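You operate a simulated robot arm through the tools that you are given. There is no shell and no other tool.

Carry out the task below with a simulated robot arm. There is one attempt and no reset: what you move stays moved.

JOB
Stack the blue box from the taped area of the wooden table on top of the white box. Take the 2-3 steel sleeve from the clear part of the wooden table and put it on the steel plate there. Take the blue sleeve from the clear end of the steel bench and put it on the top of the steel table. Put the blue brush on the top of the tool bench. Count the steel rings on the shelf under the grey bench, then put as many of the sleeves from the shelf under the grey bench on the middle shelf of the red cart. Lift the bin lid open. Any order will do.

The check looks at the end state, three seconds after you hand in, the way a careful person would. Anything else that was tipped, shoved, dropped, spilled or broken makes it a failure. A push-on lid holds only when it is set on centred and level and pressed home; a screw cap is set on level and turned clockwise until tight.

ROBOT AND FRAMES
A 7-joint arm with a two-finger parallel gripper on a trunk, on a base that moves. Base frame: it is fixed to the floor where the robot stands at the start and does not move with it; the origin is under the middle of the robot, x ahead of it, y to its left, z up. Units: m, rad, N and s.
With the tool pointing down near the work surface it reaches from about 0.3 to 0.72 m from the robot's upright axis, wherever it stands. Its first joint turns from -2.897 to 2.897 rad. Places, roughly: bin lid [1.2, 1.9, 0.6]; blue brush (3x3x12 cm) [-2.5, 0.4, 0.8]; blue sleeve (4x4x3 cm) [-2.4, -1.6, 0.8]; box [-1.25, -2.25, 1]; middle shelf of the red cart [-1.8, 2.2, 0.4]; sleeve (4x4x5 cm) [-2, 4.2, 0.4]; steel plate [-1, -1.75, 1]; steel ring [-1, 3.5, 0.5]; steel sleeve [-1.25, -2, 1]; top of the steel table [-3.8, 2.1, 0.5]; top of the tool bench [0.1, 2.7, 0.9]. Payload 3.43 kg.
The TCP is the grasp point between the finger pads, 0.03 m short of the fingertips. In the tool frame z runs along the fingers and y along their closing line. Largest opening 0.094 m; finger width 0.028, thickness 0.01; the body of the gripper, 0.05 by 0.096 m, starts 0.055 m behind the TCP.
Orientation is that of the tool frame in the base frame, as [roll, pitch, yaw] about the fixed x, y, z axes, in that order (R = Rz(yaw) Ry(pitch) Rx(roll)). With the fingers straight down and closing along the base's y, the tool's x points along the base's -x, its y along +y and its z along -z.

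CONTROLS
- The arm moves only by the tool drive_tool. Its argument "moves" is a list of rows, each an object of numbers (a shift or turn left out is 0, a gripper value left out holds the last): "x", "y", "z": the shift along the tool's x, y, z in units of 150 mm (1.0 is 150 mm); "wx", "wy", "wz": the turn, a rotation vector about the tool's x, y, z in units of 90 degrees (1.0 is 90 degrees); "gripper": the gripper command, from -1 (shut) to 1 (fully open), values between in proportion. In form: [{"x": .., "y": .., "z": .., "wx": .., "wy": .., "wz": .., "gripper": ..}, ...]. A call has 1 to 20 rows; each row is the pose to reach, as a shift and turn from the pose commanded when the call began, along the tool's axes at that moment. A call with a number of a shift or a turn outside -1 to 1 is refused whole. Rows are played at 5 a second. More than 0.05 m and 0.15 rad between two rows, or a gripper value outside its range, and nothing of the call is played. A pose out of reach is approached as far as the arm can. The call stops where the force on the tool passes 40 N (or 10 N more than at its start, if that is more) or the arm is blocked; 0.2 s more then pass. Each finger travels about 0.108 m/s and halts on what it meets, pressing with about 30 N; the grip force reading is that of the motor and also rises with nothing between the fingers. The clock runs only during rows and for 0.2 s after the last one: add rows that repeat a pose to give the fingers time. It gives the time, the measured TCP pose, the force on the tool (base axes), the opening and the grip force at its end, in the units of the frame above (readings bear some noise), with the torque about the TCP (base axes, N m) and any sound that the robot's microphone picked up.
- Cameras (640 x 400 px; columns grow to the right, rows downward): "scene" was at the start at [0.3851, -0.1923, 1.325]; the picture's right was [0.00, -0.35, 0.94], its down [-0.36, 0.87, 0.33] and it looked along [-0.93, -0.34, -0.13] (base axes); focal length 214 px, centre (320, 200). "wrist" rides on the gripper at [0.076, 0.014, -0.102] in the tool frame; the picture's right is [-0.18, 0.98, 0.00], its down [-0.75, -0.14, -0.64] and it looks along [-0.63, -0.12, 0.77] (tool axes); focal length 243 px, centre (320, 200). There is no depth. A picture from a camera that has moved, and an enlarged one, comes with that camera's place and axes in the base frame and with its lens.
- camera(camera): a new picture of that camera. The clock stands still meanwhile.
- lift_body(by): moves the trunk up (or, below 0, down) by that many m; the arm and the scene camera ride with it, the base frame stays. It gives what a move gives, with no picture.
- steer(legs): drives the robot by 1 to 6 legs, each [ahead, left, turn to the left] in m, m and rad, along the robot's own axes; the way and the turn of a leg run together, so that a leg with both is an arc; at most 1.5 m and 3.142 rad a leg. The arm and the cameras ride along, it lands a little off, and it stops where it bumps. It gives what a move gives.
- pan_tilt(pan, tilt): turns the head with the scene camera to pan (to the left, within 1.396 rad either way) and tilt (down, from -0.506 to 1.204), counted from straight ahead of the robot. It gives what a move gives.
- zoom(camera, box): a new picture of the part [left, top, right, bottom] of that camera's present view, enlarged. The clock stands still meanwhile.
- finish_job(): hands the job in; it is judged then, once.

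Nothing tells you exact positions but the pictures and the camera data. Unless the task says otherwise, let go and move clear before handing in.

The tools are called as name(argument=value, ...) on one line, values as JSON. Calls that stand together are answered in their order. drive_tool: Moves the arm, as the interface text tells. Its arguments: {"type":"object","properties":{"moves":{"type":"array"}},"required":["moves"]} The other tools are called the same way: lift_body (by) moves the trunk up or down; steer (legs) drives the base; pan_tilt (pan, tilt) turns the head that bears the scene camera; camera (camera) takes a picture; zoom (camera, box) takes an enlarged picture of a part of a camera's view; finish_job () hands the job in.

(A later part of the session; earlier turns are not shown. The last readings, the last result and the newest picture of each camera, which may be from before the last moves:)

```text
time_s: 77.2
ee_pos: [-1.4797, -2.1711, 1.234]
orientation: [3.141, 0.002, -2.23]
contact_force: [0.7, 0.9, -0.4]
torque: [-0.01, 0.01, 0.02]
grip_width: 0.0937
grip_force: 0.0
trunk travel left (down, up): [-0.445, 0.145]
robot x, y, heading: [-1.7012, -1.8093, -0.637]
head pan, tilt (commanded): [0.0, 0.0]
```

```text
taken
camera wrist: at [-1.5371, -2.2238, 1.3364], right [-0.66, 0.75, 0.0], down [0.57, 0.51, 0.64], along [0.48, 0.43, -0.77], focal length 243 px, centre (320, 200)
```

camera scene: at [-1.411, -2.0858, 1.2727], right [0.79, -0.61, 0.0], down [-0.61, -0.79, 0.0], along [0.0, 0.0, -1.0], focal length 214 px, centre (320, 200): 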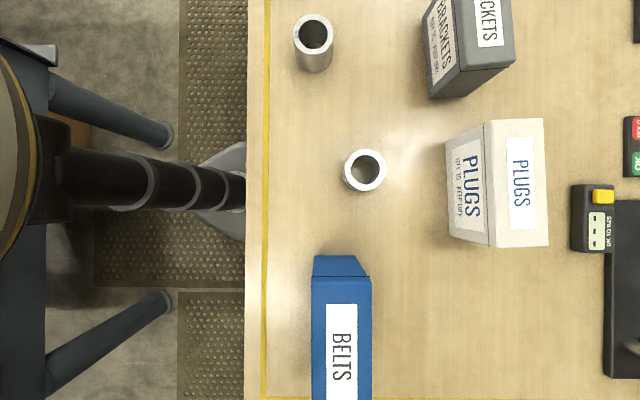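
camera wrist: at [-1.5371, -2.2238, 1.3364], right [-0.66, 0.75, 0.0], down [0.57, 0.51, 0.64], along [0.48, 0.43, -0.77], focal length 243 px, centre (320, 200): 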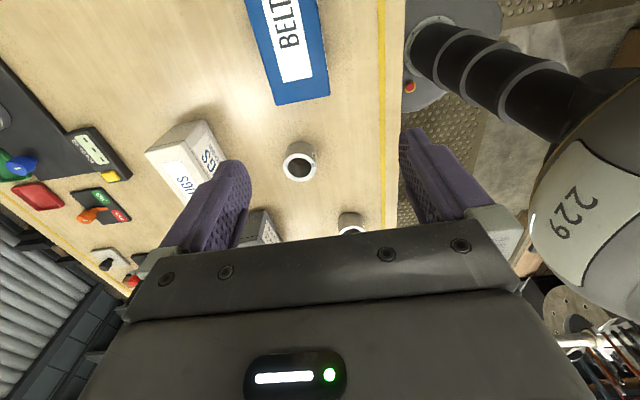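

Aligned in yaw. I'll move over the box centre, come down part-way and check clearance on both sides.

drive_tool(moves=[{"x": 0.26, "y": -0.09}, {"x": 0.52, "y": -0.18}, {"x": 0.52, "y": -0.18, "z": 0.3}, {"x": 0.52, "y": -0.18, "z": 0.6}, {"x": 0.52, "y": -0.18, "z": 0.9}, {"x": 0.52, "y": -0.18, "z": 0.9}])

pan_tilt(pan=0.0, tilt=0.6)

camera(camera="scene")

camera(camera="wrist")

```text
time_s: 78.6
ee_pos: [-1.5048, -2.2487, 1.0962]
orientation: [3.141, 0.001, -2.232]
contact_force: [0.2, 0.3, 0.5]
torque: [0.04, 0.0, 0.02]
grip_width: 0.0938
grip_force: 0.1
trunk travel left (down, up): [-0.445, 0.145]
robot x, y, heading: [-1.7006, -1.8154, -0.636]
head pan, tilt (commanded): [0.0, 0.0]
```

```text
time_s: 79.6
ee_pos: [-1.5059, -2.2492, 1.0968]
orientation: [3.141, 0.001, -2.233]
contact_force: [-0.2, 0.9, 0.5]
torque: [-0.02, 0.02, 0.03]
grip_width: 0.094
grip_force: 0.0
trunk travel left (down, up): [-0.445, 0.145]
robot x, y, heading: [-1.7035, -1.8146, -0.642]
head pan, tilt (commanded): [0.0, 0.6]
```

```text
taken
camera scene: at [-1.4708, -2.2076, 1.1368], right [0.79, -0.61, 0.0], down [-0.51, -0.65, 0.56], along [-0.35, -0.45, -0.83], focal length 214 px, centre (320, 200)
```

scene: 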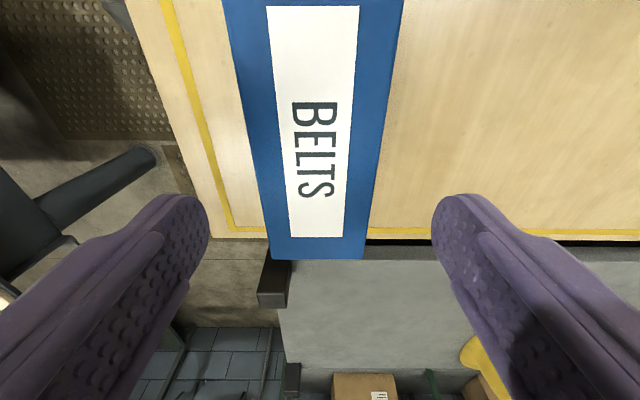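

```text
taken
camera wrist: at [-1.5634, -2.3019, 1.1989], right [-0.66, 0.75, 0.0], down [0.57, 0.51, 0.64], along [0.48, 0.43, -0.77], focal length 243 px, centre (320, 200)
```

wrist: 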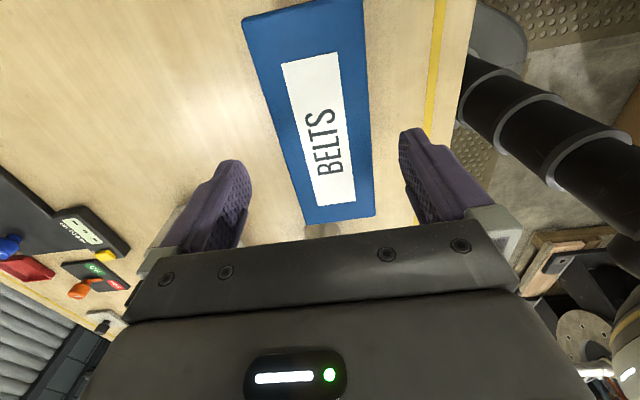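

The fingers straddle the box symmetrically. I'll descend and grip.

drive_tool(moves=[{"z": 0.2}, {"z": 0.4}, {"z": 0.55}, {"z": 0.7}, {"z": 0.8}, {"z": 0.88}, {"z": 0.88}, {"z": 0.88, "gripper": 0.6}, {"z": 0.88, "gripper": 0.2}, {"z": 0.88, "gripper": 0.2}, {"z": 0.88, "gripper": 0.2}])

camera(camera="wrist")

camera(camera="scene")

```text
time_s: 80.6
ee_pos: [-1.5035, -2.2492, 0.9935]
orientation: [-3.133, -0.002, -2.231]
contact_force: [-0.6, 3.7, 64.4]
torque: [3.51, -2.51, 0.01]
grip_width: 0.0942
grip_force: 0.1
trunk travel left (down, up): [-0.445, 0.145]
robot x, y, heading: [-1.7004, -1.8105, -0.638]
head pan, tilt (commanded): [0.0, 0.6]
stopped in row 5: the force on the tool passed its limit at 61 N (the readings are from after the stop); the commanded pose is now the measured one
```

```text
taken
camera wrist: at [-1.5619, -2.3, 1.0946], right [-0.66, 0.75, -0.01], down [0.57, 0.51, 0.64], along [0.48, 0.42, -0.77], focal length 243 px, centre (320, 200)
```

wrist: 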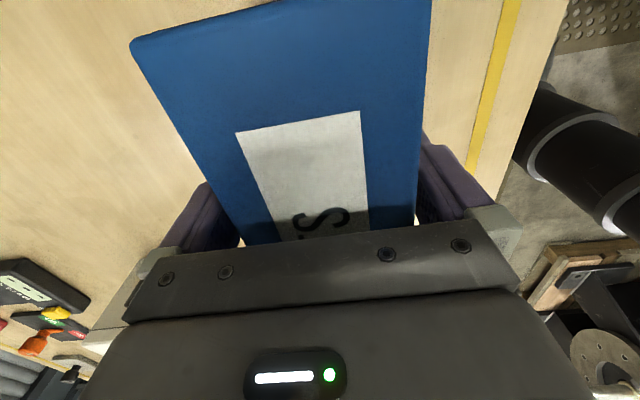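

```text
taken
camera scene: at [-1.4702, -2.2067, 1.0328], right [0.79, -0.61, 0.0], down [-0.5, -0.64, 0.58], along [-0.35, -0.46, -0.82], focal length 214 px, centre (320, 200)
```

scene: 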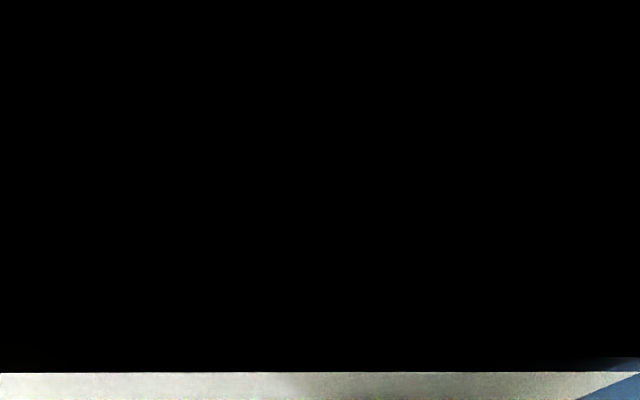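

The camera head itself touched the box top (the contact is on its side of the hand). I'll back up, turn the head sideways so it sits higher, then retry with a shallower grip.

drive_tool(moves=[{"z": -0.1}, {"z": -0.3}, {"z": -0.5}, {"z": -0.5}])

camera(camera="scene")

pan_tilt(pan=1.39, tilt=0.0)

camera(camera="scene")

camera(camera="wrist")

```text
time_s: 81.6
ee_pos: [-1.5036, -2.2501, 1.0631]
orientation: [-3.14, 0.0, -2.231]
contact_force: [0.6, 1.1, -0.2]
torque: [-0.01, -0.02, 0.02]
grip_width: 0.0941
grip_force: 0.1
trunk travel left (down, up): [-0.445, 0.145]
robot x, y, heading: [-1.7052, -1.8163, -0.639]
head pan, tilt (commanded): [0.0, 0.6]
```

```text
taken
camera scene: at [-1.4694, -2.207, 1.104], right [0.79, -0.61, 0.0], down [-0.51, -0.65, 0.56], along [-0.35, -0.45, -0.83], focal length 214 px, centre (320, 200)
```

scene: 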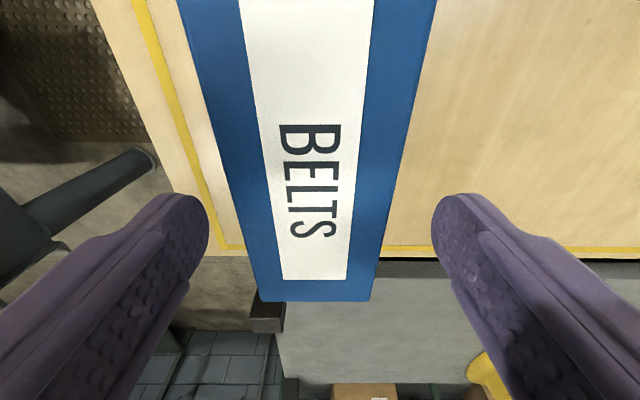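

```text
time_s: 83.2
ee_pos: [-1.5032, -2.2479, 1.0635]
orientation: [-3.141, 0.0, -2.231]
contact_force: [0.3, -0.2, 0.5]
torque: [0.01, -0.02, 0.01]
grip_width: 0.094
grip_force: 0.1
trunk travel left (down, up): [-0.445, 0.145]
robot x, y, heading: [-1.7025, -1.8113, -0.638]
head pan, tilt (commanded): [1.389, 0.0]
```

```text
taken
camera scene: at [-1.5057, -2.1091, 1.176], right [0.14, -0.11, -0.98], down [-0.61, -0.79, 0.0], along [-0.78, 0.6, -0.18], focal length 214 px, centre (320, 200)
```

scene: 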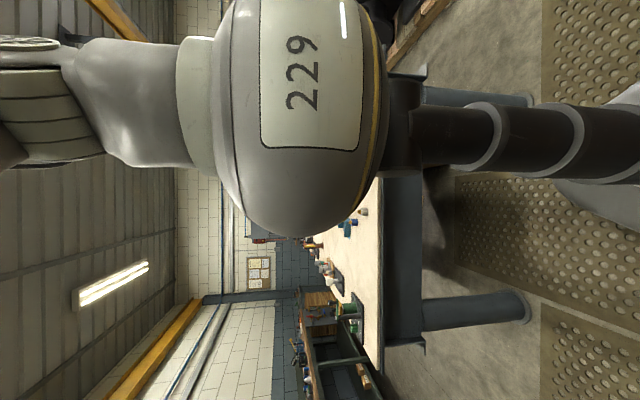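

```text
taken
camera wrist: at [-1.5621, -2.3012, 1.166], right [-0.66, 0.75, 0.0], down [0.57, 0.51, 0.64], along [0.48, 0.43, -0.77], focal length 243 px, centre (320, 200)
```

wrist: 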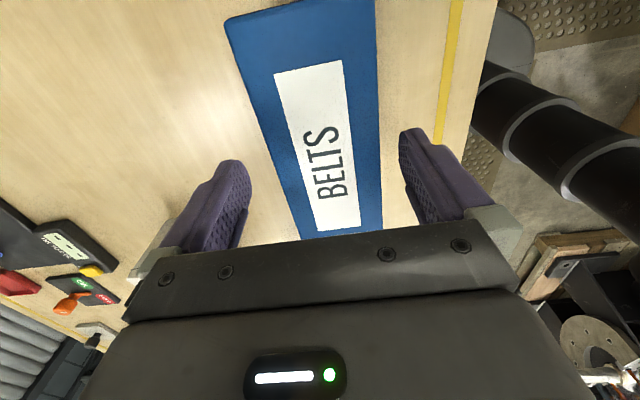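

The head is now tucked sideways. I'll descend again, to TCP about 0.98, and grip.

drive_tool(moves=[{"y": 0.013, "z": 0.15}, {"y": 0.013, "z": 0.3}, {"y": 0.013, "z": 0.45}, {"y": 0.013, "z": 0.55}, {"y": 0.013, "z": 0.55}, {"y": 0.013, "z": 0.55, "gripper": 0.6}, {"y": 0.013, "z": 0.55, "gripper": 0.3}, {"y": 0.013, "z": 0.55, "gripper": 0.0}, {"y": 0.013, "z": 0.55, "gripper": 0.0}, {"y": 0.013, "z": 0.55, "gripper": 0.0}])

camera(camera="wrist")

```text
time_s: 85.4
ee_pos: [-1.5047, -2.2488, 0.9804]
orientation: [3.141, 0.001, -2.231]
contact_force: [-0.3, -0.2, -0.3]
torque: [-0.1, 0.12, -0.05]
grip_width: 0.0745
grip_force: 30.1
trunk travel left (down, up): [-0.445, 0.145]
robot x, y, heading: [-1.7023, -1.8096, -0.637]
head pan, tilt (commanded): [1.389, 0.0]
```

```text
taken
camera wrist: at [-1.5625, -2.3014, 1.083], right [-0.66, 0.75, 0.0], down [0.57, 0.51, 0.64], along [0.48, 0.43, -0.77], focal length 243 px, centre (320, 200)
```

wrist: 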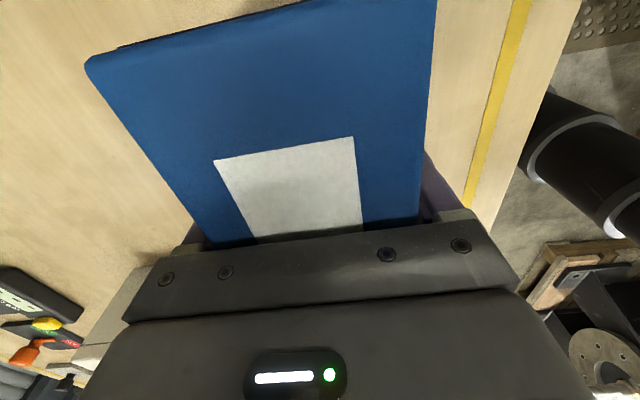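

The box is gripped (75 mm). I'll lift it clear and check the load.

drive_tool(moves=[{"z": -0.1}, {"z": -0.3}, {"z": -0.5}, {"z": -0.75}, {"z": -1.0}, {"z": -1.0}])

camera(camera="wrist")

```text
time_s: 86.8
ee_pos: [-1.5042, -2.2493, 1.1307]
orientation: [3.141, -0.001, -2.231]
contact_force: [0.6, 0.0, -4.4]
torque: [-0.01, 0.09, -0.02]
grip_width: 0.0743
grip_force: 30.5
trunk travel left (down, up): [-0.445, 0.145]
robot x, y, heading: [-1.707, -1.8122, -0.641]
head pan, tilt (commanded): [1.389, 0.0]
```

```text
taken
camera wrist: at [-1.5634, -2.3019, 1.2328], right [-0.66, 0.75, 0.0], down [0.57, 0.51, 0.64], along [0.48, 0.43, -0.77], focal length 243 px, centre (320, 200)
```

wrist: 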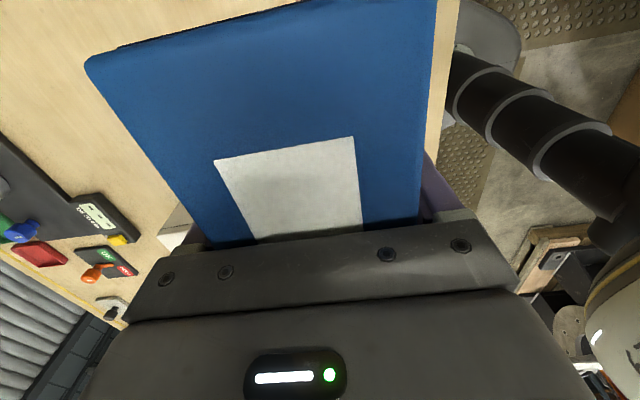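

Load is about 4.4 N, so the box is well held. I'll carry it forward to line up beside the white box, keeping it high.

drive_tool(moves=[{"y": -0.25}, {"y": -0.5}, {"y": -0.74, "wz": -0.015}, {"y": -0.98, "wz": -0.029}, {"y": -0.98, "wz": -0.029}])

drive_tool(moves=[{"y": -0.25}, {"y": -0.5}, {"y": -0.5}])

camera(camera="wrist")

```text
time_s: 88.0
ee_pos: [-1.3901, -2.3398, 1.1309]
orientation: [3.141, -0.001, -2.186]
contact_force: [1.1, -0.1, -4.9]
torque: [-0.06, 0.05, -0.01]
grip_width: 0.0745
grip_force: 29.6
trunk travel left (down, up): [-0.445, 0.145]
robot x, y, heading: [-1.7029, -1.8138, -0.641]
head pan, tilt (commanded): [1.389, 0.0]
```

```text
time_s: 88.8
ee_pos: [-1.3291, -2.3813, 1.1301]
orientation: [3.142, 0.001, -2.185]
contact_force: [-0.2, 0.7, -4.5]
torque: [-0.04, 0.01, 0.02]
grip_width: 0.0742
grip_force: 29.9
trunk travel left (down, up): [-0.445, 0.145]
robot x, y, heading: [-1.7046, -1.8119, -0.636]
head pan, tilt (commanded): [1.389, 0.0]
```

```text
taken
camera wrist: at [-1.385, -2.4369, 1.2321], right [-0.7, 0.72, 0.0], down [0.55, 0.53, 0.64], along [0.46, 0.45, -0.77], focal length 243 px, centre (320, 200)
```

wrist: 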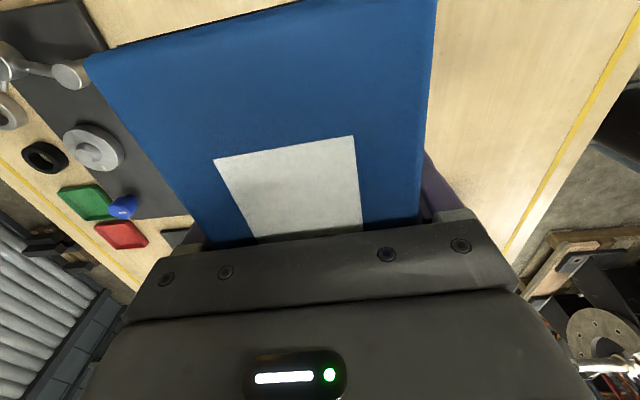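

The blue box hides the white one from the wrist camera. I'll swing the head outward (tilt away first so it stays clear of the held box) to look at the white box directly.

pan_tilt(pan=1.39, tilt=-0.5)

pan_tilt(pan=0.3, tilt=-0.5)

camera(camera="scene")

```text
time_s: 89.7
ee_pos: [-1.3282, -2.3824, 1.1297]
orientation: [3.14, 0.001, -2.185]
contact_force: [-1.1, 0.7, -3.8]
torque: [-0.02, 0.0, 0.03]
grip_width: 0.0739
grip_force: 29.5
trunk travel left (down, up): [-0.445, 0.145]
robot x, y, heading: [-1.7002, -1.813, -0.637]
head pan, tilt (commanded): [1.389, -0.499]
```

```text
time_s: 91.0
ee_pos: [-1.3286, -2.3826, 1.129]
orientation: [-3.141, -0.001, -2.184]
contact_force: [-0.2, -0.1, -4.4]
torque: [-0.02, 0.01, 0.0]
grip_width: 0.0744
grip_force: 30.0
trunk travel left (down, up): [-0.445, 0.145]
robot x, y, heading: [-1.7036, -1.8126, -0.641]
head pan, tilt (commanded): [0.3, -0.499]
```

```text
taken
camera scene: at [-1.2576, -2.2494, 1.1943], right [0.78, -0.55, -0.3], down [-0.62, -0.64, -0.46], along [0.06, 0.54, -0.84], focal length 214 px, centre (320, 200)
```

scene: 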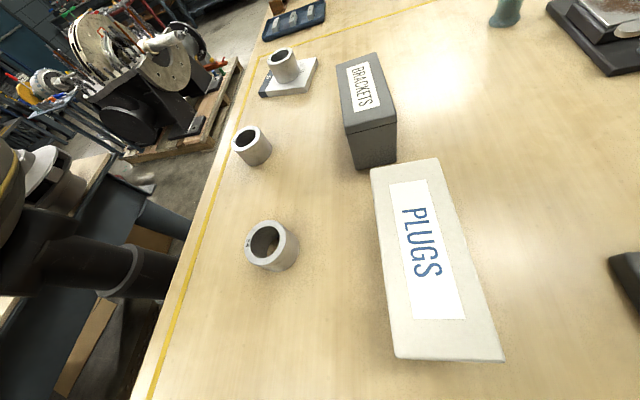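

The white box centre is confirmed at about (-1.202, -2.222), aligned with the hand. I'll slide the blue box over it.

drive_tool(moves=[{"x": -0.25, "y": -0.02}, {"x": -0.5, "y": -0.05}, {"x": -0.75, "y": -0.073}, {"x": -1.0, "y": -0.073}, {"x": -1.0, "y": -0.073}])

drive_tool(moves=[{"x": -0.2}, {"x": -0.395}, {"x": -0.395}])

camera(camera="scene")

camera(camera="wrist")

```text
time_s: 92.2
ee_pos: [-1.2329, -2.2663, 1.1279]
orientation: [-3.141, 0.0, -2.185]
contact_force: [0.5, -0.9, -4.5]
torque: [-0.04, 0.03, 0.02]
grip_width: 0.0742
grip_force: 30.1
trunk travel left (down, up): [-0.445, 0.145]
robot x, y, heading: [-1.7029, -1.8103, -0.635]
head pan, tilt (commanded): [0.3, -0.499]
```

```text
time_s: 93.0
ee_pos: [-1.1979, -2.2176, 1.129]
orientation: [-3.14, -0.001, -2.186]
contact_force: [-0.5, 0.0, -3.7]
torque: [-0.09, 0.03, -0.01]
grip_width: 0.0742
grip_force: 29.9
trunk travel left (down, up): [-0.445, 0.145]
robot x, y, heading: [-1.705, -1.8154, -0.635]
head pan, tilt (commanded): [0.3, -0.499]
```

```text
taken
camera scene: at [-1.1261, -2.0849, 1.1943], right [0.78, -0.55, -0.3], down [-0.62, -0.64, -0.46], along [0.06, 0.54, -0.84], focal length 214 px, centre (320, 200)
```

scene: 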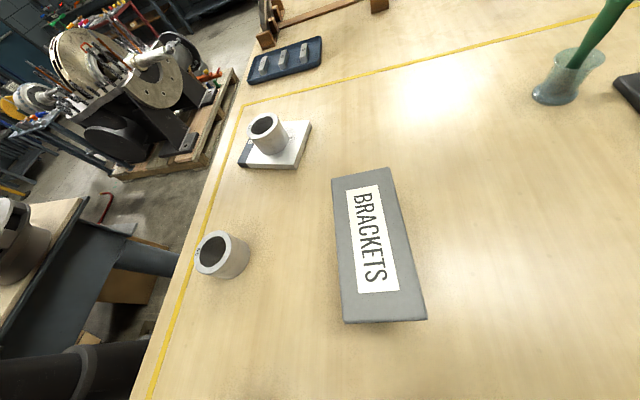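

```text
taken
camera wrist: at [-1.253, -2.2724, 1.2319], right [-0.7, 0.72, 0.0], down [0.55, 0.53, 0.64], along [0.46, 0.45, -0.77], focal length 243 px, centre (320, 200)
```

wrist: 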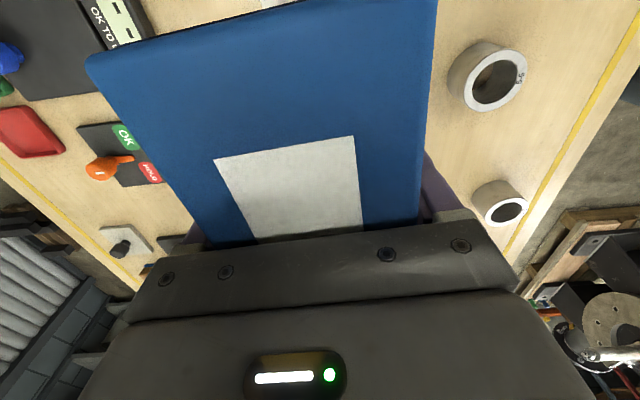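

Positioned above the white box. I'll lower to just above the expected contact, then in small steps.

drive_tool(moves=[{"z": 0.15}, {"z": 0.26}, {"z": 0.3}, {"z": 0.32}, {"z": 0.34}])

drive_tool(moves=[{"z": 0.015}, {"z": 0.03}])

```text
time_s: 94.2
ee_pos: [-1.1975, -2.2178, 1.0799]
orientation: [-3.137, 0.001, -2.184]
contact_force: [-1.5, 0.4, 10.1]
torque: [0.89, 0.03, 0.04]
grip_width: 0.0742
grip_force: 30.2
trunk travel left (down, up): [-0.445, 0.145]
robot x, y, heading: [-1.7012, -1.8137, -0.637]
head pan, tilt (commanded): [0.3, -0.499]
```

```text
time_s: 94.8
ee_pos: [-1.1982, -2.2176, 1.0767]
orientation: [-3.137, 0.0, -2.185]
contact_force: [4.8, -2.7, 22.1]
torque: [0.17, 0.16, 0.17]
grip_width: 0.0743
grip_force: 30.3
trunk travel left (down, up): [-0.445, 0.145]
robot x, y, heading: [-1.7025, -1.809, -0.638]
head pan, tilt (commanded): [0.3, -0.499]
```

The blue box is seated on the white one. I'll relieve the pressure, open and rise.

drive_tool(moves=[{"z": -0.01}, {"z": -0.015, "gripper": 0.3}, {"z": -0.015, "gripper": 0.7}, {"z": -0.015, "gripper": 1.0}, {"z": -0.015, "gripper": 1.0}, {"z": -0.015, "gripper": 1.0}, {"z": -0.1}, {"z": -0.3}, {"z": -0.5}, {"z": -0.75}, {"z": -1.0}, {"z": -1.0}])

camera(camera="wrist")

```text
time_s: 97.4
ee_pos: [-1.1977, -2.216, 1.2252]
orientation: [-3.141, -0.002, -2.184]
contact_force: [0.2, 0.1, -1.2]
torque: [-0.03, 0.01, 0.03]
grip_width: 0.0937
grip_force: 0.1
trunk travel left (down, up): [-0.445, 0.145]
robot x, y, heading: [-1.702, -1.8087, -0.641]
head pan, tilt (commanded): [0.3, -0.499]
```

```text
taken
camera wrist: at [-1.2537, -2.2708, 1.3271], right [-0.7, 0.72, 0.0], down [0.55, 0.53, 0.64], along [0.46, 0.45, -0.77], focal length 243 px, centre (320, 200)
```

wrist: 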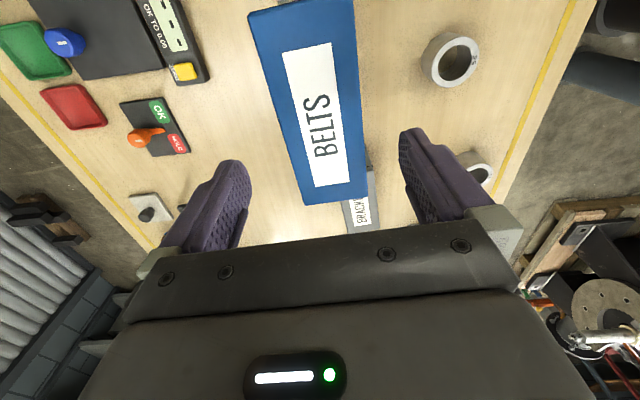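

The stack looks good from above. I'll raise the trunk, pull the arm back with the hand turned to its original yaw, and look at the stack from the side.

lift_body(by=0.12)

drive_tool(moves=[{"y": 0.08, "wz": 0.08}, {"y": 0.16, "wz": 0.16}, {"y": 0.25, "wz": 0.24}, {"y": 0.33, "wz": 0.32}, {"y": 0.42, "wz": 0.4}, {"y": 0.5, "wz": 0.48}, {"y": 0.58, "wz": 0.56}, {"y": 0.67, "wz": 0.64}, {"y": 0.75, "wz": 0.72}, {"y": 0.84, "wz": 0.8}, {"y": 0.92, "wz": 0.88}, {"y": 1.0, "wz": 0.96}, {"y": 1.0, "wz": 0.985}, {"y": 1.0, "wz": 0.985}])

drive_tool(moves=[{"x": 0.3}, {"x": 0.6}, {"x": 0.9}, {"x": 0.9}])

pan_tilt(pan=0.0, tilt=-0.5)

camera(camera="scene")

camera(camera="wrist")

```text
time_s: 98.9
ee_pos: [-1.1991, -2.2159, 1.3443]
orientation: [3.141, -0.001, -2.184]
contact_force: [-0.9, 0.0, 0.1]
torque: [0.02, 0.02, 0.03]
grip_width: 0.0938
grip_force: 0.0
trunk travel left (down, up): [-0.565, 0.025]
robot x, y, heading: [-1.7014, -1.8093, -0.643]
head pan, tilt (commanded): [0.3, -0.499]
```

```text
time_s: 101.9
ee_pos: [-1.3223, -2.1285, 1.3441]
orientation: [3.141, 0.002, 2.55]
contact_force: [-0.3, -0.2, 0.3]
torque: [0.04, -0.01, 0.02]
grip_width: 0.0943
grip_force: 0.1
trunk travel left (down, up): [-0.565, 0.025]
robot x, y, heading: [-1.7027, -1.8117, -0.634]
head pan, tilt (commanded): [0.3, -0.499]
```

```text
time_s: 102.9
ee_pos: [-1.4317, -2.0533, 1.3426]
orientation: [-3.14, 0.001, 2.551]
contact_force: [-0.4, 0.5, 0.5]
torque: [0.0, 0.03, -0.01]
grip_width: 0.0939
grip_force: 0.1
trunk travel left (down, up): [-0.565, 0.025]
robot x, y, heading: [-1.7004, -1.8138, -0.633]
head pan, tilt (commanded): [0.3, -0.499]
```

```text
time_s: 103.7
ee_pos: [-1.4336, -2.0536, 1.3433]
orientation: [-3.141, 0.002, 2.55]
contact_force: [-0.4, 0.9, -0.2]
torque: [0.03, -0.01, 0.04]
grip_width: 0.0939
grip_force: 0.0
trunk travel left (down, up): [-0.565, 0.025]
robot x, y, heading: [-1.7026, -1.8127, -0.634]
head pan, tilt (commanded): [0.0, -0.499]
```

```text
taken
camera scene: at [-1.3071, -2.1374, 1.4047], right [-0.56, -0.83, 0.0], down [-0.73, 0.49, -0.48], along [0.4, -0.27, -0.88], focal length 214 px, centre (320, 200)
```

scene: 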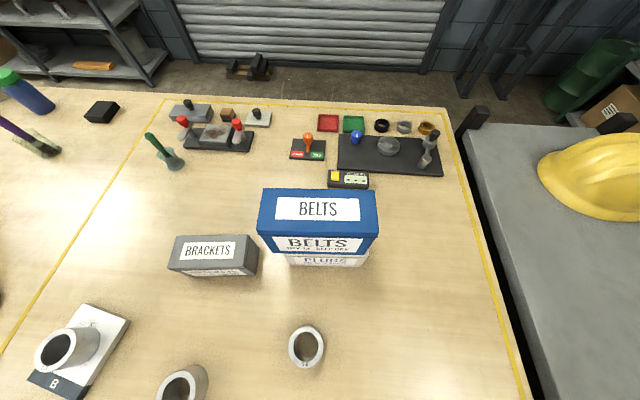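

```text
taken
camera wrist: at [-1.488, -1.9991, 1.4452], right [0.7, 0.71, 0.0], down [0.55, -0.54, 0.64], along [0.46, -0.45, -0.77], focal length 243 px, centre (320, 200)
```

wrist: 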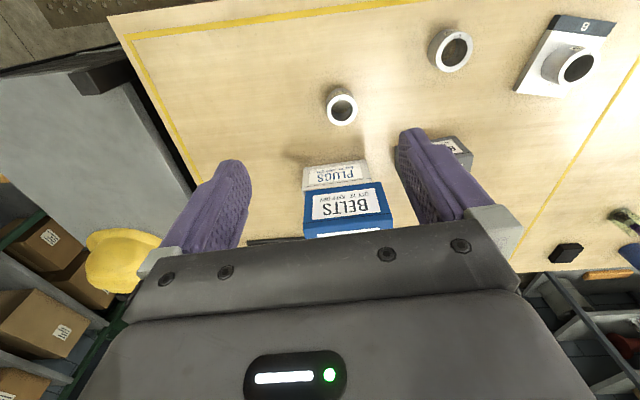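

Both wooden-table jobs look right: the sleeve is on the plate and BELTS is on PLUGS. Now I'll turn to face the steel bench behind me.

steer(legs=[[-0.08, 0, 0], [0, 0, -2.75]])

camera(camera="scene")

camera(camera="wrist")

```text
time_s: 111.2
ee_pos: [-2.1124, -1.6582, 1.3428]
orientation: [-3.141, 0.002, -0.16]
contact_force: [0.3, 0.1, -0.6]
torque: [-0.01, -0.04, 0.02]
grip_width: 0.0939
grip_force: 0.1
trunk travel left (down, up): [-0.565, 0.025]
robot x, y, heading: [-1.769, -1.7649, 2.937]
head pan, tilt (commanded): [0.0, -0.499]
```

```text
taken
camera scene: at [-2.259, -1.6357, 1.4053], right [0.16, 0.99, 0.0], down [0.87, -0.14, -0.48], along [-0.47, 0.08, -0.88], focal length 214 px, centre (320, 200)
```

scene: 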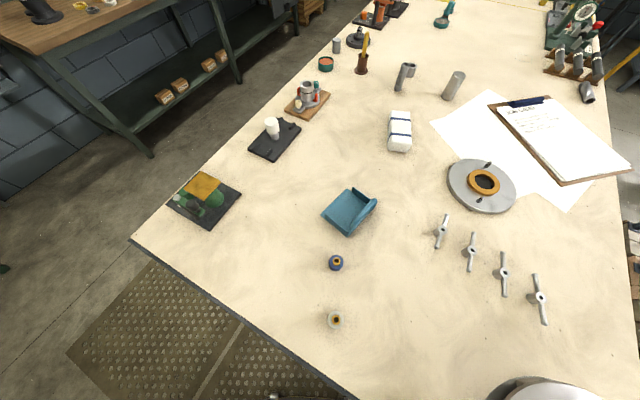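

```text
taken
camera wrist: at [-2.0388, -1.6855, 1.4454], right [-0.34, -0.94, 0.0], down [-0.72, 0.26, 0.64], along [-0.61, 0.22, -0.77], focal length 243 px, centre (320, 200)
```

wrist: 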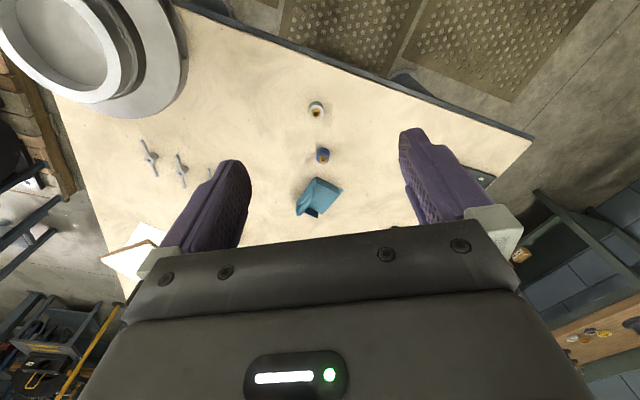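

The blue sleeve is about (-2.38, -1.57) on the clear end, next to a plain one. I'll move the hand over it and lower the trunk.

drive_tool(moves=[{"x": -0.3, "y": -0.1}, {"x": -0.6, "y": -0.2}, {"x": -0.9, "y": -0.3}, {"x": -0.9, "y": -0.3}])

lift_body(by=-0.3)

pan_tilt(pan=0.0, tilt=0.0)

camera(camera="scene")

camera(camera="wrist")

```text
time_s: 112.2
ee_pos: [-2.24, -1.5918, 1.3381]
orientation: [3.141, 0.0, -0.162]
contact_force: [0.8, -0.4, -0.4]
torque: [0.03, 0.01, 0.02]
grip_width: 0.094
grip_force: 0.0
trunk travel left (down, up): [-0.565, 0.025]
robot x, y, heading: [-1.7653, -1.7652, 2.933]
head pan, tilt (commanded): [0.0, -0.499]
```

```text
time_s: 115.2
ee_pos: [-2.243, -1.5914, 1.0377]
orientation: [3.141, 0.0, -0.162]
contact_force: [0.1, 0.7, -0.7]
torque: [0.01, 0.0, 0.0]
grip_width: 0.0941
grip_force: 0.1
trunk travel left (down, up): [-0.265, 0.325]
robot x, y, heading: [-1.7643, -1.7647, 2.936]
head pan, tilt (commanded): [0.0, -0.499]
```

```text
time_s: 116.1
ee_pos: [-2.2426, -1.5918, 1.0379]
orientation: [-3.14, 0.001, -0.16]
contact_force: [-0.4, -0.9, 0.6]
torque: [-0.02, -0.04, -0.01]
grip_width: 0.094
grip_force: 0.1
trunk travel left (down, up): [-0.265, 0.325]
robot x, y, heading: [-1.7663, -1.7638, 2.931]
head pan, tilt (commanded): [0.0, 0.0]
```

```text
taken
camera scene: at [-2.3503, -1.5746, 1.0767], right [0.16, 0.99, 0.0], down [0.99, -0.16, 0.0], along [0.0, 0.0, -1.0], focal length 214 px, centre (320, 200)
```

scene: 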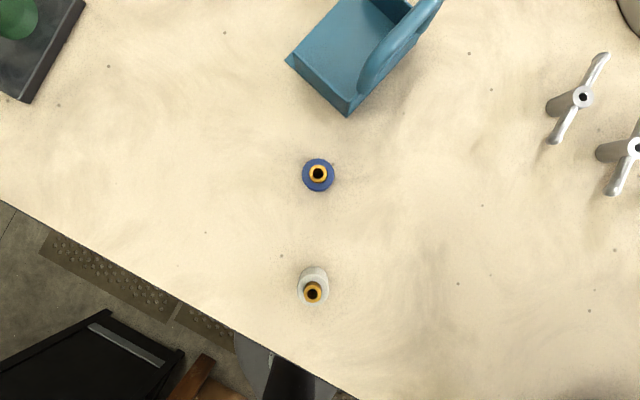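

```text
taken
camera wrist: at [-2.1696, -1.6181, 1.1404], right [-0.34, -0.94, 0.0], down [-0.72, 0.26, 0.64], along [-0.6, 0.22, -0.77], focal length 243 px, centre (320, 200)
```

wrist: 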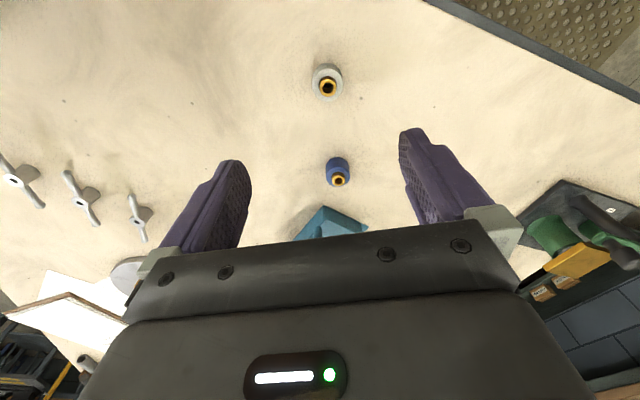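

The blue sleeve is about 0.14 m ahead, but the camera head would hang over the teal tray. I'll turn the hand a quarter so the head is on the clear side while moving over the sleeve.

drive_tool(moves=[{"x": -0.08, "wz": -0.08}, {"x": -0.16, "wz": -0.16}, {"x": -0.24, "wz": -0.24}, {"x": -0.32, "wz": -0.32}, {"x": -0.4, "wz": -0.4}, {"x": -0.48, "wz": -0.48}, {"x": -0.56, "wz": -0.56}, {"x": -0.64, "wz": -0.64}, {"x": -0.72, "wz": -0.72}, {"x": -0.8, "wz": -0.8}, {"x": -0.88, "y": 0.01, "wz": -0.88}, {"x": -0.95, "y": 0.02, "wz": -0.96}, {"x": -0.95, "y": 0.02, "wz": -1.0}, {"x": -0.95, "y": 0.02, "wz": -1.0}])

pan_tilt(pan=0.0, tilt=0.5)

camera(camera="scene")

camera(camera="wrist")

```text
time_s: 119.1
ee_pos: [-2.3848, -1.57, 1.0375]
orientation: [3.141, -0.001, 1.409]
contact_force: [0.2, 0.4, 0.0]
torque: [0.02, -0.08, 0.02]
grip_width: 0.0939
grip_force: 0.1
trunk travel left (down, up): [-0.265, 0.325]
robot x, y, heading: [-1.7661, -1.7622, 2.936]
head pan, tilt (commanded): [0.0, 0.0]
```

```text
time_s: 120.0
ee_pos: [-2.3826, -1.5712, 1.0367]
orientation: [3.141, 0.0, 1.41]
contact_force: [0.3, -0.4, 0.3]
torque: [0.0, 0.02, -0.01]
grip_width: 0.0941
grip_force: 0.1
trunk travel left (down, up): [-0.265, 0.325]
robot x, y, heading: [-1.7658, -1.7649, 2.934]
head pan, tilt (commanded): [0.0, 0.499]
```

```text
taken
camera scene: at [-2.3927, -1.6351, 1.075], right [-0.99, 0.16, 0.0], down [0.14, 0.87, 0.48], along [0.08, 0.47, -0.88], focal length 214 px, centre (320, 200)
```

scene: 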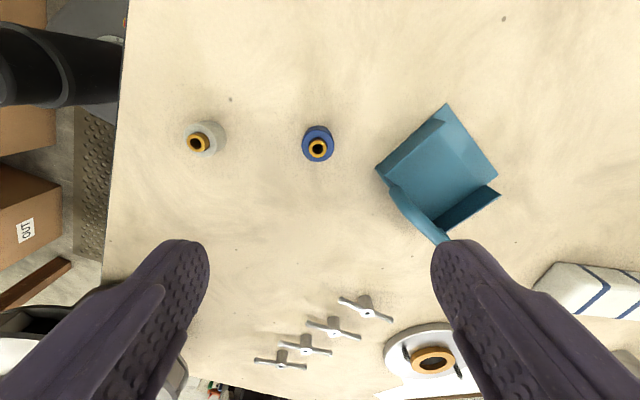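

```text
taken
camera wrist: at [-2.3571, -1.4986, 1.1396], right [0.94, -0.34, 0.0], down [-0.26, -0.72, 0.64], along [-0.22, -0.6, -0.77], focal length 243 px, centre (320, 200)
```

wrist: 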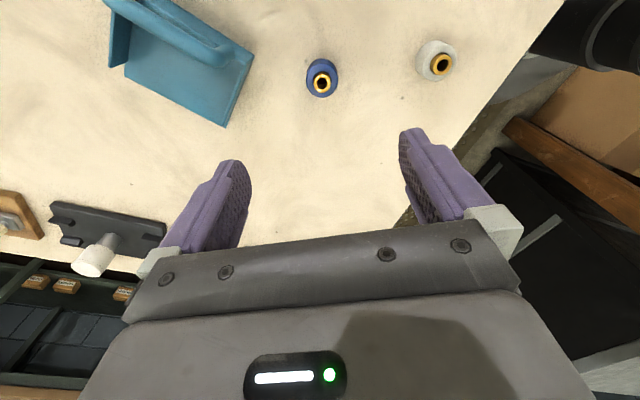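

Nearly centred. I'll descend to about z = 0.90 with a small correction and re-check.

drive_tool(moves=[{"x": 0.025, "y": 0.027, "z": 0.3}, {"x": 0.025, "y": 0.027, "z": 0.6}, {"x": 0.025, "y": 0.027, "z": 0.9}, {"x": 0.025, "y": 0.027, "z": 0.9}])

camera(camera="scene")

camera(camera="wrist")

```text
time_s: 121.0
ee_pos: [-2.378, -1.5687, 0.9043]
orientation: [-3.141, 0.001, 1.409]
contact_force: [-0.2, 0.1, 1.3]
torque: [-0.02, -0.04, -0.02]
grip_width: 0.0939
grip_force: 0.1
trunk travel left (down, up): [-0.265, 0.325]
robot x, y, heading: [-1.7671, -1.762, 2.935]
head pan, tilt (commanded): [0.0, 0.499]
```

```text
taken
camera scene: at [-2.3867, -1.6329, 0.9416], right [-0.99, 0.16, 0.0], down [0.14, 0.87, 0.48], along [0.08, 0.47, -0.88], focal length 214 px, centre (320, 200)
```

scene: 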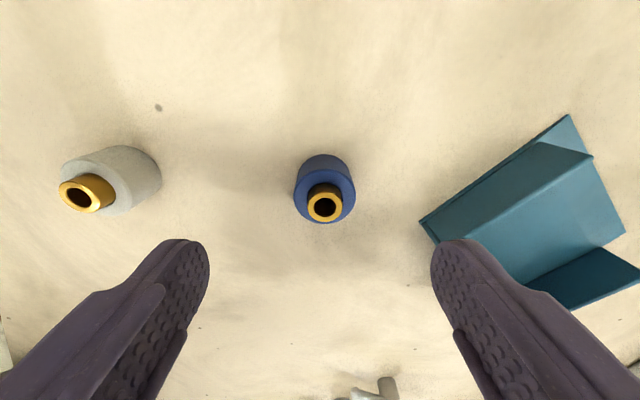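

```text
taken
camera wrist: at [-2.3511, -1.4964, 1.0062], right [0.94, -0.34, 0.0], down [-0.26, -0.72, 0.64], along [-0.22, -0.6, -0.77], focal length 243 px, centre (320, 200)
```

wrist: 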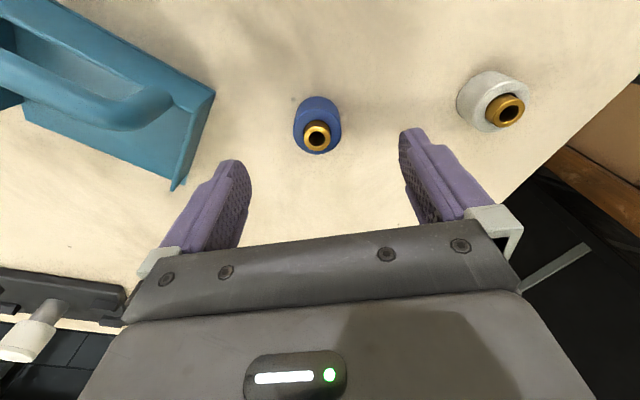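

The sleeve is centred; the bench top is about z = 0.797 by triangulation. I'll narrow the opening a bit, descend and grip.

drive_tool(moves=[{"gripper": 0.5}, {"x": -0.02, "z": 0.2}, {"x": -0.02, "z": 0.35}, {"x": -0.02, "z": 0.43}, {"x": -0.02, "z": 0.475}, {"x": -0.02, "z": 0.475, "gripper": 0.1}, {"x": -0.02, "z": 0.475, "gripper": -0.3}, {"x": -0.02, "z": 0.475, "gripper": -0.6}, {"x": -0.02, "z": 0.475, "gripper": -0.6}])

camera(camera="scene")

camera(camera="wrist")

```text
time_s: 123.0
ee_pos: [-2.3801, -1.5725, 0.8318]
orientation: [-3.141, 0.0, 1.408]
contact_force: [1.1, -1.1, 1.1]
torque: [-0.02, 0.02, 0.0]
grip_width: 0.0374
grip_force: 30.1
trunk travel left (down, up): [-0.265, 0.325]
robot x, y, heading: [-1.7681, -1.7621, 2.936]
head pan, tilt (commanded): [0.0, 0.499]
```

```text
taken
camera scene: at [-2.3886, -1.6365, 0.87], right [-0.99, 0.16, 0.0], down [0.14, 0.87, 0.48], along [0.08, 0.47, -0.88], focal length 214 px, centre (320, 200)
```

scene: 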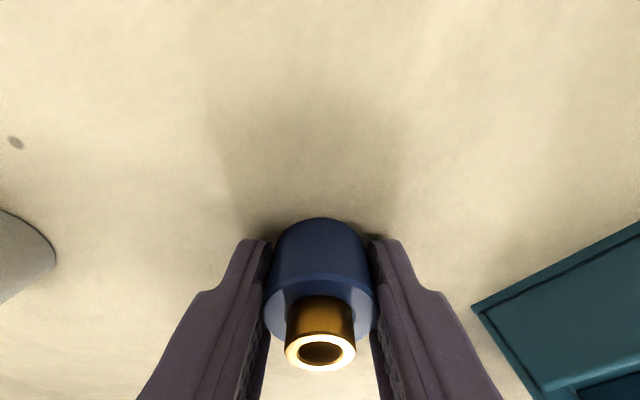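

```text
taken
camera wrist: at [-2.353, -1.5, 0.9347], right [0.94, -0.34, 0.0], down [-0.26, -0.72, 0.64], along [-0.22, -0.6, -0.77], focal length 243 px, centre (320, 200)
```

wrist: 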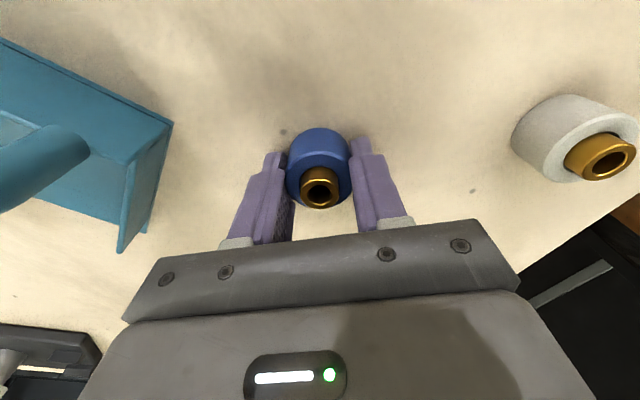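

The blue sleeve is held (37 mm). I'll lift it, raise the trunk, turn the hand back and bring the arm in.

drive_tool(moves=[{"z": -0.25}, {"z": -0.5}, {"z": -0.75}, {"z": -1.0}, {"z": -1.0}])

lift_body(by=0.3)

drive_tool(moves=[{"y": 0.08, "wz": 0.08}, {"y": 0.16, "wz": 0.16}, {"y": 0.25, "wz": 0.24}, {"y": 0.33, "wz": 0.32}, {"y": 0.42, "wz": 0.4}, {"y": 0.5, "wz": 0.48}, {"y": 0.58, "wz": 0.56}, {"y": 0.67, "wz": 0.64}, {"y": 0.75, "wz": 0.72}, {"y": 0.84, "wz": 0.8}, {"y": 0.92, "wz": 0.88}, {"y": 1.0, "wz": 0.96}, {"y": 1.0, "wz": 1.0}, {"y": 1.0, "wz": 1.0}])

drive_tool(moves=[{"x": 0.3}, {"x": 0.6}, {"x": 0.8}, {"x": 0.8}])

camera(camera="wrist")

```text
time_s: 124.2
ee_pos: [-2.3798, -1.5716, 0.9802]
orientation: [3.139, 0.001, 1.409]
contact_force: [-0.5, -0.2, -1.2]
torque: [-0.02, -0.01, 0.02]
grip_width: 0.0375
grip_force: 29.8
trunk travel left (down, up): [-0.265, 0.325]
robot x, y, heading: [-1.7671, -1.7622, 2.936]
head pan, tilt (commanded): [0.0, 0.499]
```

```text
time_s: 127.2
ee_pos: [-2.3791, -1.572, 1.2793]
orientation: [3.141, 0.0, 1.409]
contact_force: [0.4, -0.1, -1.1]
torque: [-0.02, 0.01, -0.03]
grip_width: 0.0372
grip_force: 29.6
trunk travel left (down, up): [-0.565, 0.025]
robot x, y, heading: [-1.7658, -1.7667, 2.938]
head pan, tilt (commanded): [0.0, 0.499]
```

```text
time_s: 130.2
ee_pos: [-2.2315, -1.596, 1.2815]
orientation: [3.141, 0.001, -0.163]
contact_force: [0.2, 0.6, -1.7]
torque: [-0.01, 0.0, 0.02]
grip_width: 0.0371
grip_force: 30.0
trunk travel left (down, up): [-0.565, 0.025]
robot x, y, heading: [-1.77, -1.7632, 2.934]
head pan, tilt (commanded): [0.0, 0.499]
```

```text
time_s: 131.2
ee_pos: [-2.114, -1.6175, 1.2801]
orientation: [3.141, 0.001, -0.161]
contact_force: [0.1, -0.3, -2.4]
torque: [-0.02, -0.01, 0.01]
grip_width: 0.0376
grip_force: 30.2
trunk travel left (down, up): [-0.565, 0.025]
robot x, y, heading: [-1.7665, -1.7629, 2.935]
head pan, tilt (commanded): [0.0, 0.499]
```

```text
taken
camera wrist: at [-2.0405, -1.6446, 1.3834], right [-0.34, -0.94, 0.0], down [-0.72, 0.26, 0.64], along [-0.6, 0.22, -0.77], focal length 243 px, centre (320, 200)
```

wrist: 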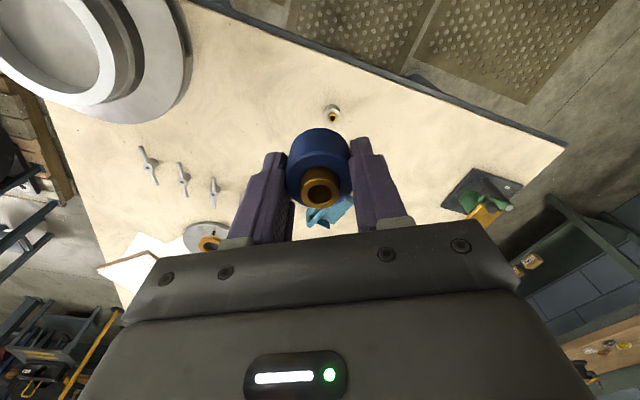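

I'll back out of the aisle the way I came and look down the corridor between the bench and the pump before choosing a route.

steer(legs=[[-0.5, -1.0, 0], [0, 0, -0.46]])

drive_tool(moves=[{"wy": -0.08}, {"wy": -0.16}, {"wy": -0.24}, {"wy": -0.32}, {"wy": -0.4}, {"wy": -0.48}, {"wy": -0.56}, {"wy": -0.64}, {"wy": -0.72}, {"wy": -0.8}, {"wy": -0.8}])

pan_tilt(pan=0.0, tilt=0.3)

camera(camera="scene")

pan_tilt(pan=-0.9, tilt=0.3)

camera(camera="scene")

```text
time_s: 138.3
ee_pos: [-1.3284, -0.5895, 1.2802]
orientation: [-3.141, 0.0, -0.616]
contact_force: [0.4, 0.4, -1.9]
torque: [-0.01, 0.0, 0.02]
grip_width: 0.037
grip_force: 29.9
trunk travel left (down, up): [-0.565, 0.025]
robot x, y, heading: [-1.0855, -0.8804, 2.479]
head pan, tilt (commanded): [0.0, 0.499]
```

```text
time_s: 140.7
ee_pos: [-1.3301, -0.587, 1.2766]
orientation: [-3.14, 1.255, -0.616]
contact_force: [0.5, 0.4, -1.9]
torque: [-0.03, 0.0, -0.02]
grip_width: 0.0372
grip_force: 30.1
out of reach, approached as far as the arm can: row 5, 6, 7, 8, 9
trunk travel left (down, up): [-0.565, 0.025]
robot x, y, heading: [-1.078, -0.877, 2.482]
head pan, tilt (commanded): [0.0, 0.499]
```

```text
time_s: 141.4
ee_pos: [-1.33, -0.588, 1.2779]
orientation: [3.139, 1.256, -0.616]
contact_force: [-0.1, 0.5, -1.7]
torque: [0.0, -0.04, -0.01]
grip_width: 0.0368
grip_force: 29.8
trunk travel left (down, up): [-0.565, 0.025]
robot x, y, heading: [-1.08, -0.8752, 2.482]
head pan, tilt (commanded): [0.0, 0.3]
```

```text
taken
camera scene: at [-1.3212, -0.5943, 1.3655], right [0.58, 0.82, 0.0], down [0.47, -0.33, -0.82], along [-0.67, 0.47, -0.58], focal length 214 px, centre (320, 200)
```

scene: 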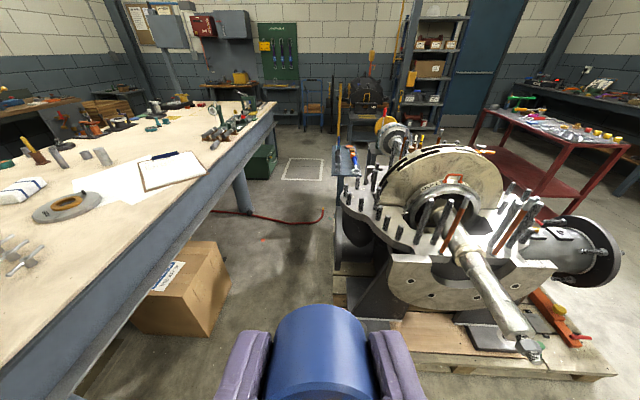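

```text
time_s: 142.7
ee_pos: [-1.33, -0.5885, 1.2769]
orientation: [3.139, 1.255, -0.615]
contact_force: [-0.2, -0.3, -1.6]
torque: [-0.03, -0.02, 0.01]
grip_width: 0.0373
grip_force: 30.3
trunk travel left (down, up): [-0.565, 0.025]
robot x, y, heading: [-1.0794, -0.8788, 2.483]
head pan, tilt (commanded): [-0.901, 0.3]
```

```text
taken
camera scene: at [-1.2516, -0.554, 1.3765], right [0.97, 0.08, 0.24], down [0.25, -0.46, -0.85], along [0.05, 0.88, -0.47], focal length 214 px, centre (320, 200)
```

scene: 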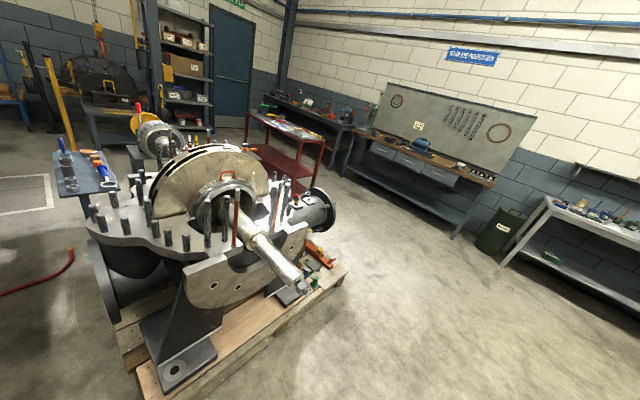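

The corridor between the bench and the pump looks about 0.75 m wide, enough for the base. I'll zoom on the small blue tool stand behind the pump to find the brush.

zoom(camera="scene", box=[40, 60, 220, 220])

steer(legs=[[0, 0.27, 0], [0.9, 0, 0]])

pan_tilt(pan=-0.7, tilt=0.4)

camera(camera="scene")

pan_tilt(pan=0.2, tilt=0.2)

camera(camera="scene")

```text
2.50 times, centred on (130, 140) of scene
camera zoom: at [-1.2516, -0.554, 1.3765], right [0.97, 0.08, 0.24], down [0.25, -0.46, -0.85], along [0.05, 0.88, -0.47], focal length 536 px, centre (795, 350)
```

zoom: 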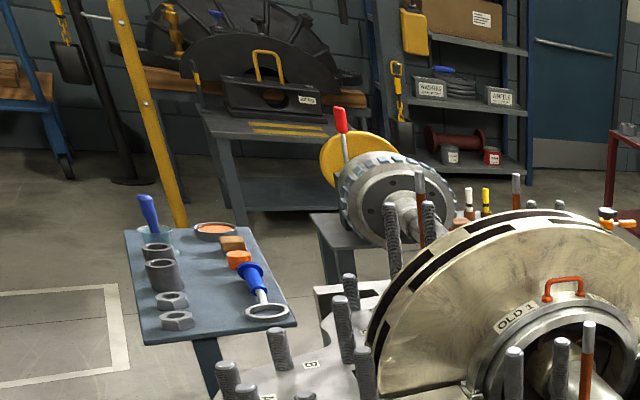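

```text
time_s: 148.9
ee_pos: [-2.2088, -0.2372, 1.2746]
orientation: [3.139, 1.253, -0.629]
contact_force: [-0.2, -0.5, -1.1]
torque: [-0.02, -0.01, -0.01]
grip_width: 0.0375
grip_force: 29.9
trunk travel left (down, up): [-0.565, 0.025]
robot x, y, heading: [-1.9631, -0.5264, 2.47]
head pan, tilt (commanded): [-0.901, 0.3]
```

```text
time_s: 149.7
ee_pos: [-2.2079, -0.2365, 1.2748]
orientation: [3.14, 1.256, -0.627]
contact_force: [-0.5, -0.3, -2.1]
torque: [-0.05, -0.04, 0.0]
grip_width: 0.0374
grip_force: 30.0
trunk travel left (down, up): [-0.565, 0.025]
robot x, y, heading: [-1.9642, -0.5273, 2.47]
head pan, tilt (commanded): [-0.7, 0.4]
```

```text
taken
camera scene: at [-2.1448, -0.2092, 1.3624], right [0.94, 0.26, 0.2], down [0.31, -0.54, -0.78], along [-0.1, 0.8, -0.59], focal length 214 px, centre (320, 200)
```

scene: 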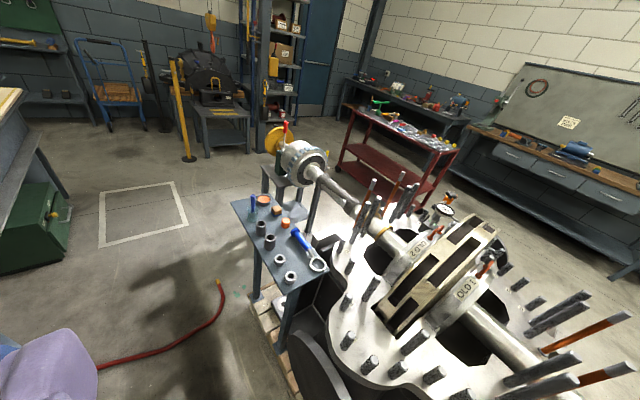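

```text
time_s: 150.9
ee_pos: [-2.2069, -0.2374, 1.2763]
orientation: [3.14, 1.255, -0.628]
contact_force: [-0.4, 0.2, -1.7]
torque: [0.03, -0.04, 0.01]
grip_width: 0.0372
grip_force: 29.8
trunk travel left (down, up): [-0.565, 0.025]
robot x, y, heading: [-1.9593, -0.5245, 2.471]
head pan, tilt (commanded): [0.201, 0.201]
```

```text
taken
camera scene: at [-2.2112, -0.2577, 1.3736], right [0.42, 0.9, -0.06], down [0.42, -0.26, -0.87], along [-0.8, 0.34, -0.49], focal length 214 px, centre (320, 200)
```

scene: 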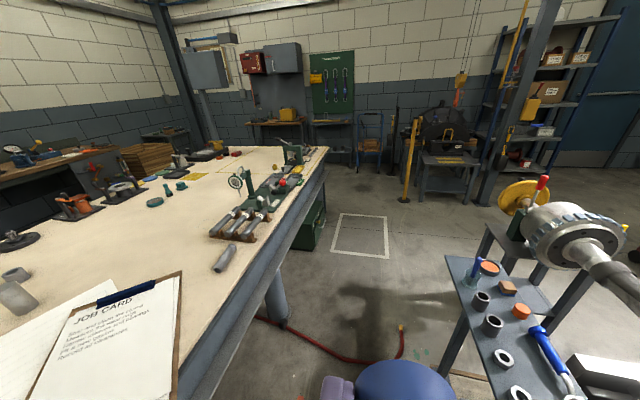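

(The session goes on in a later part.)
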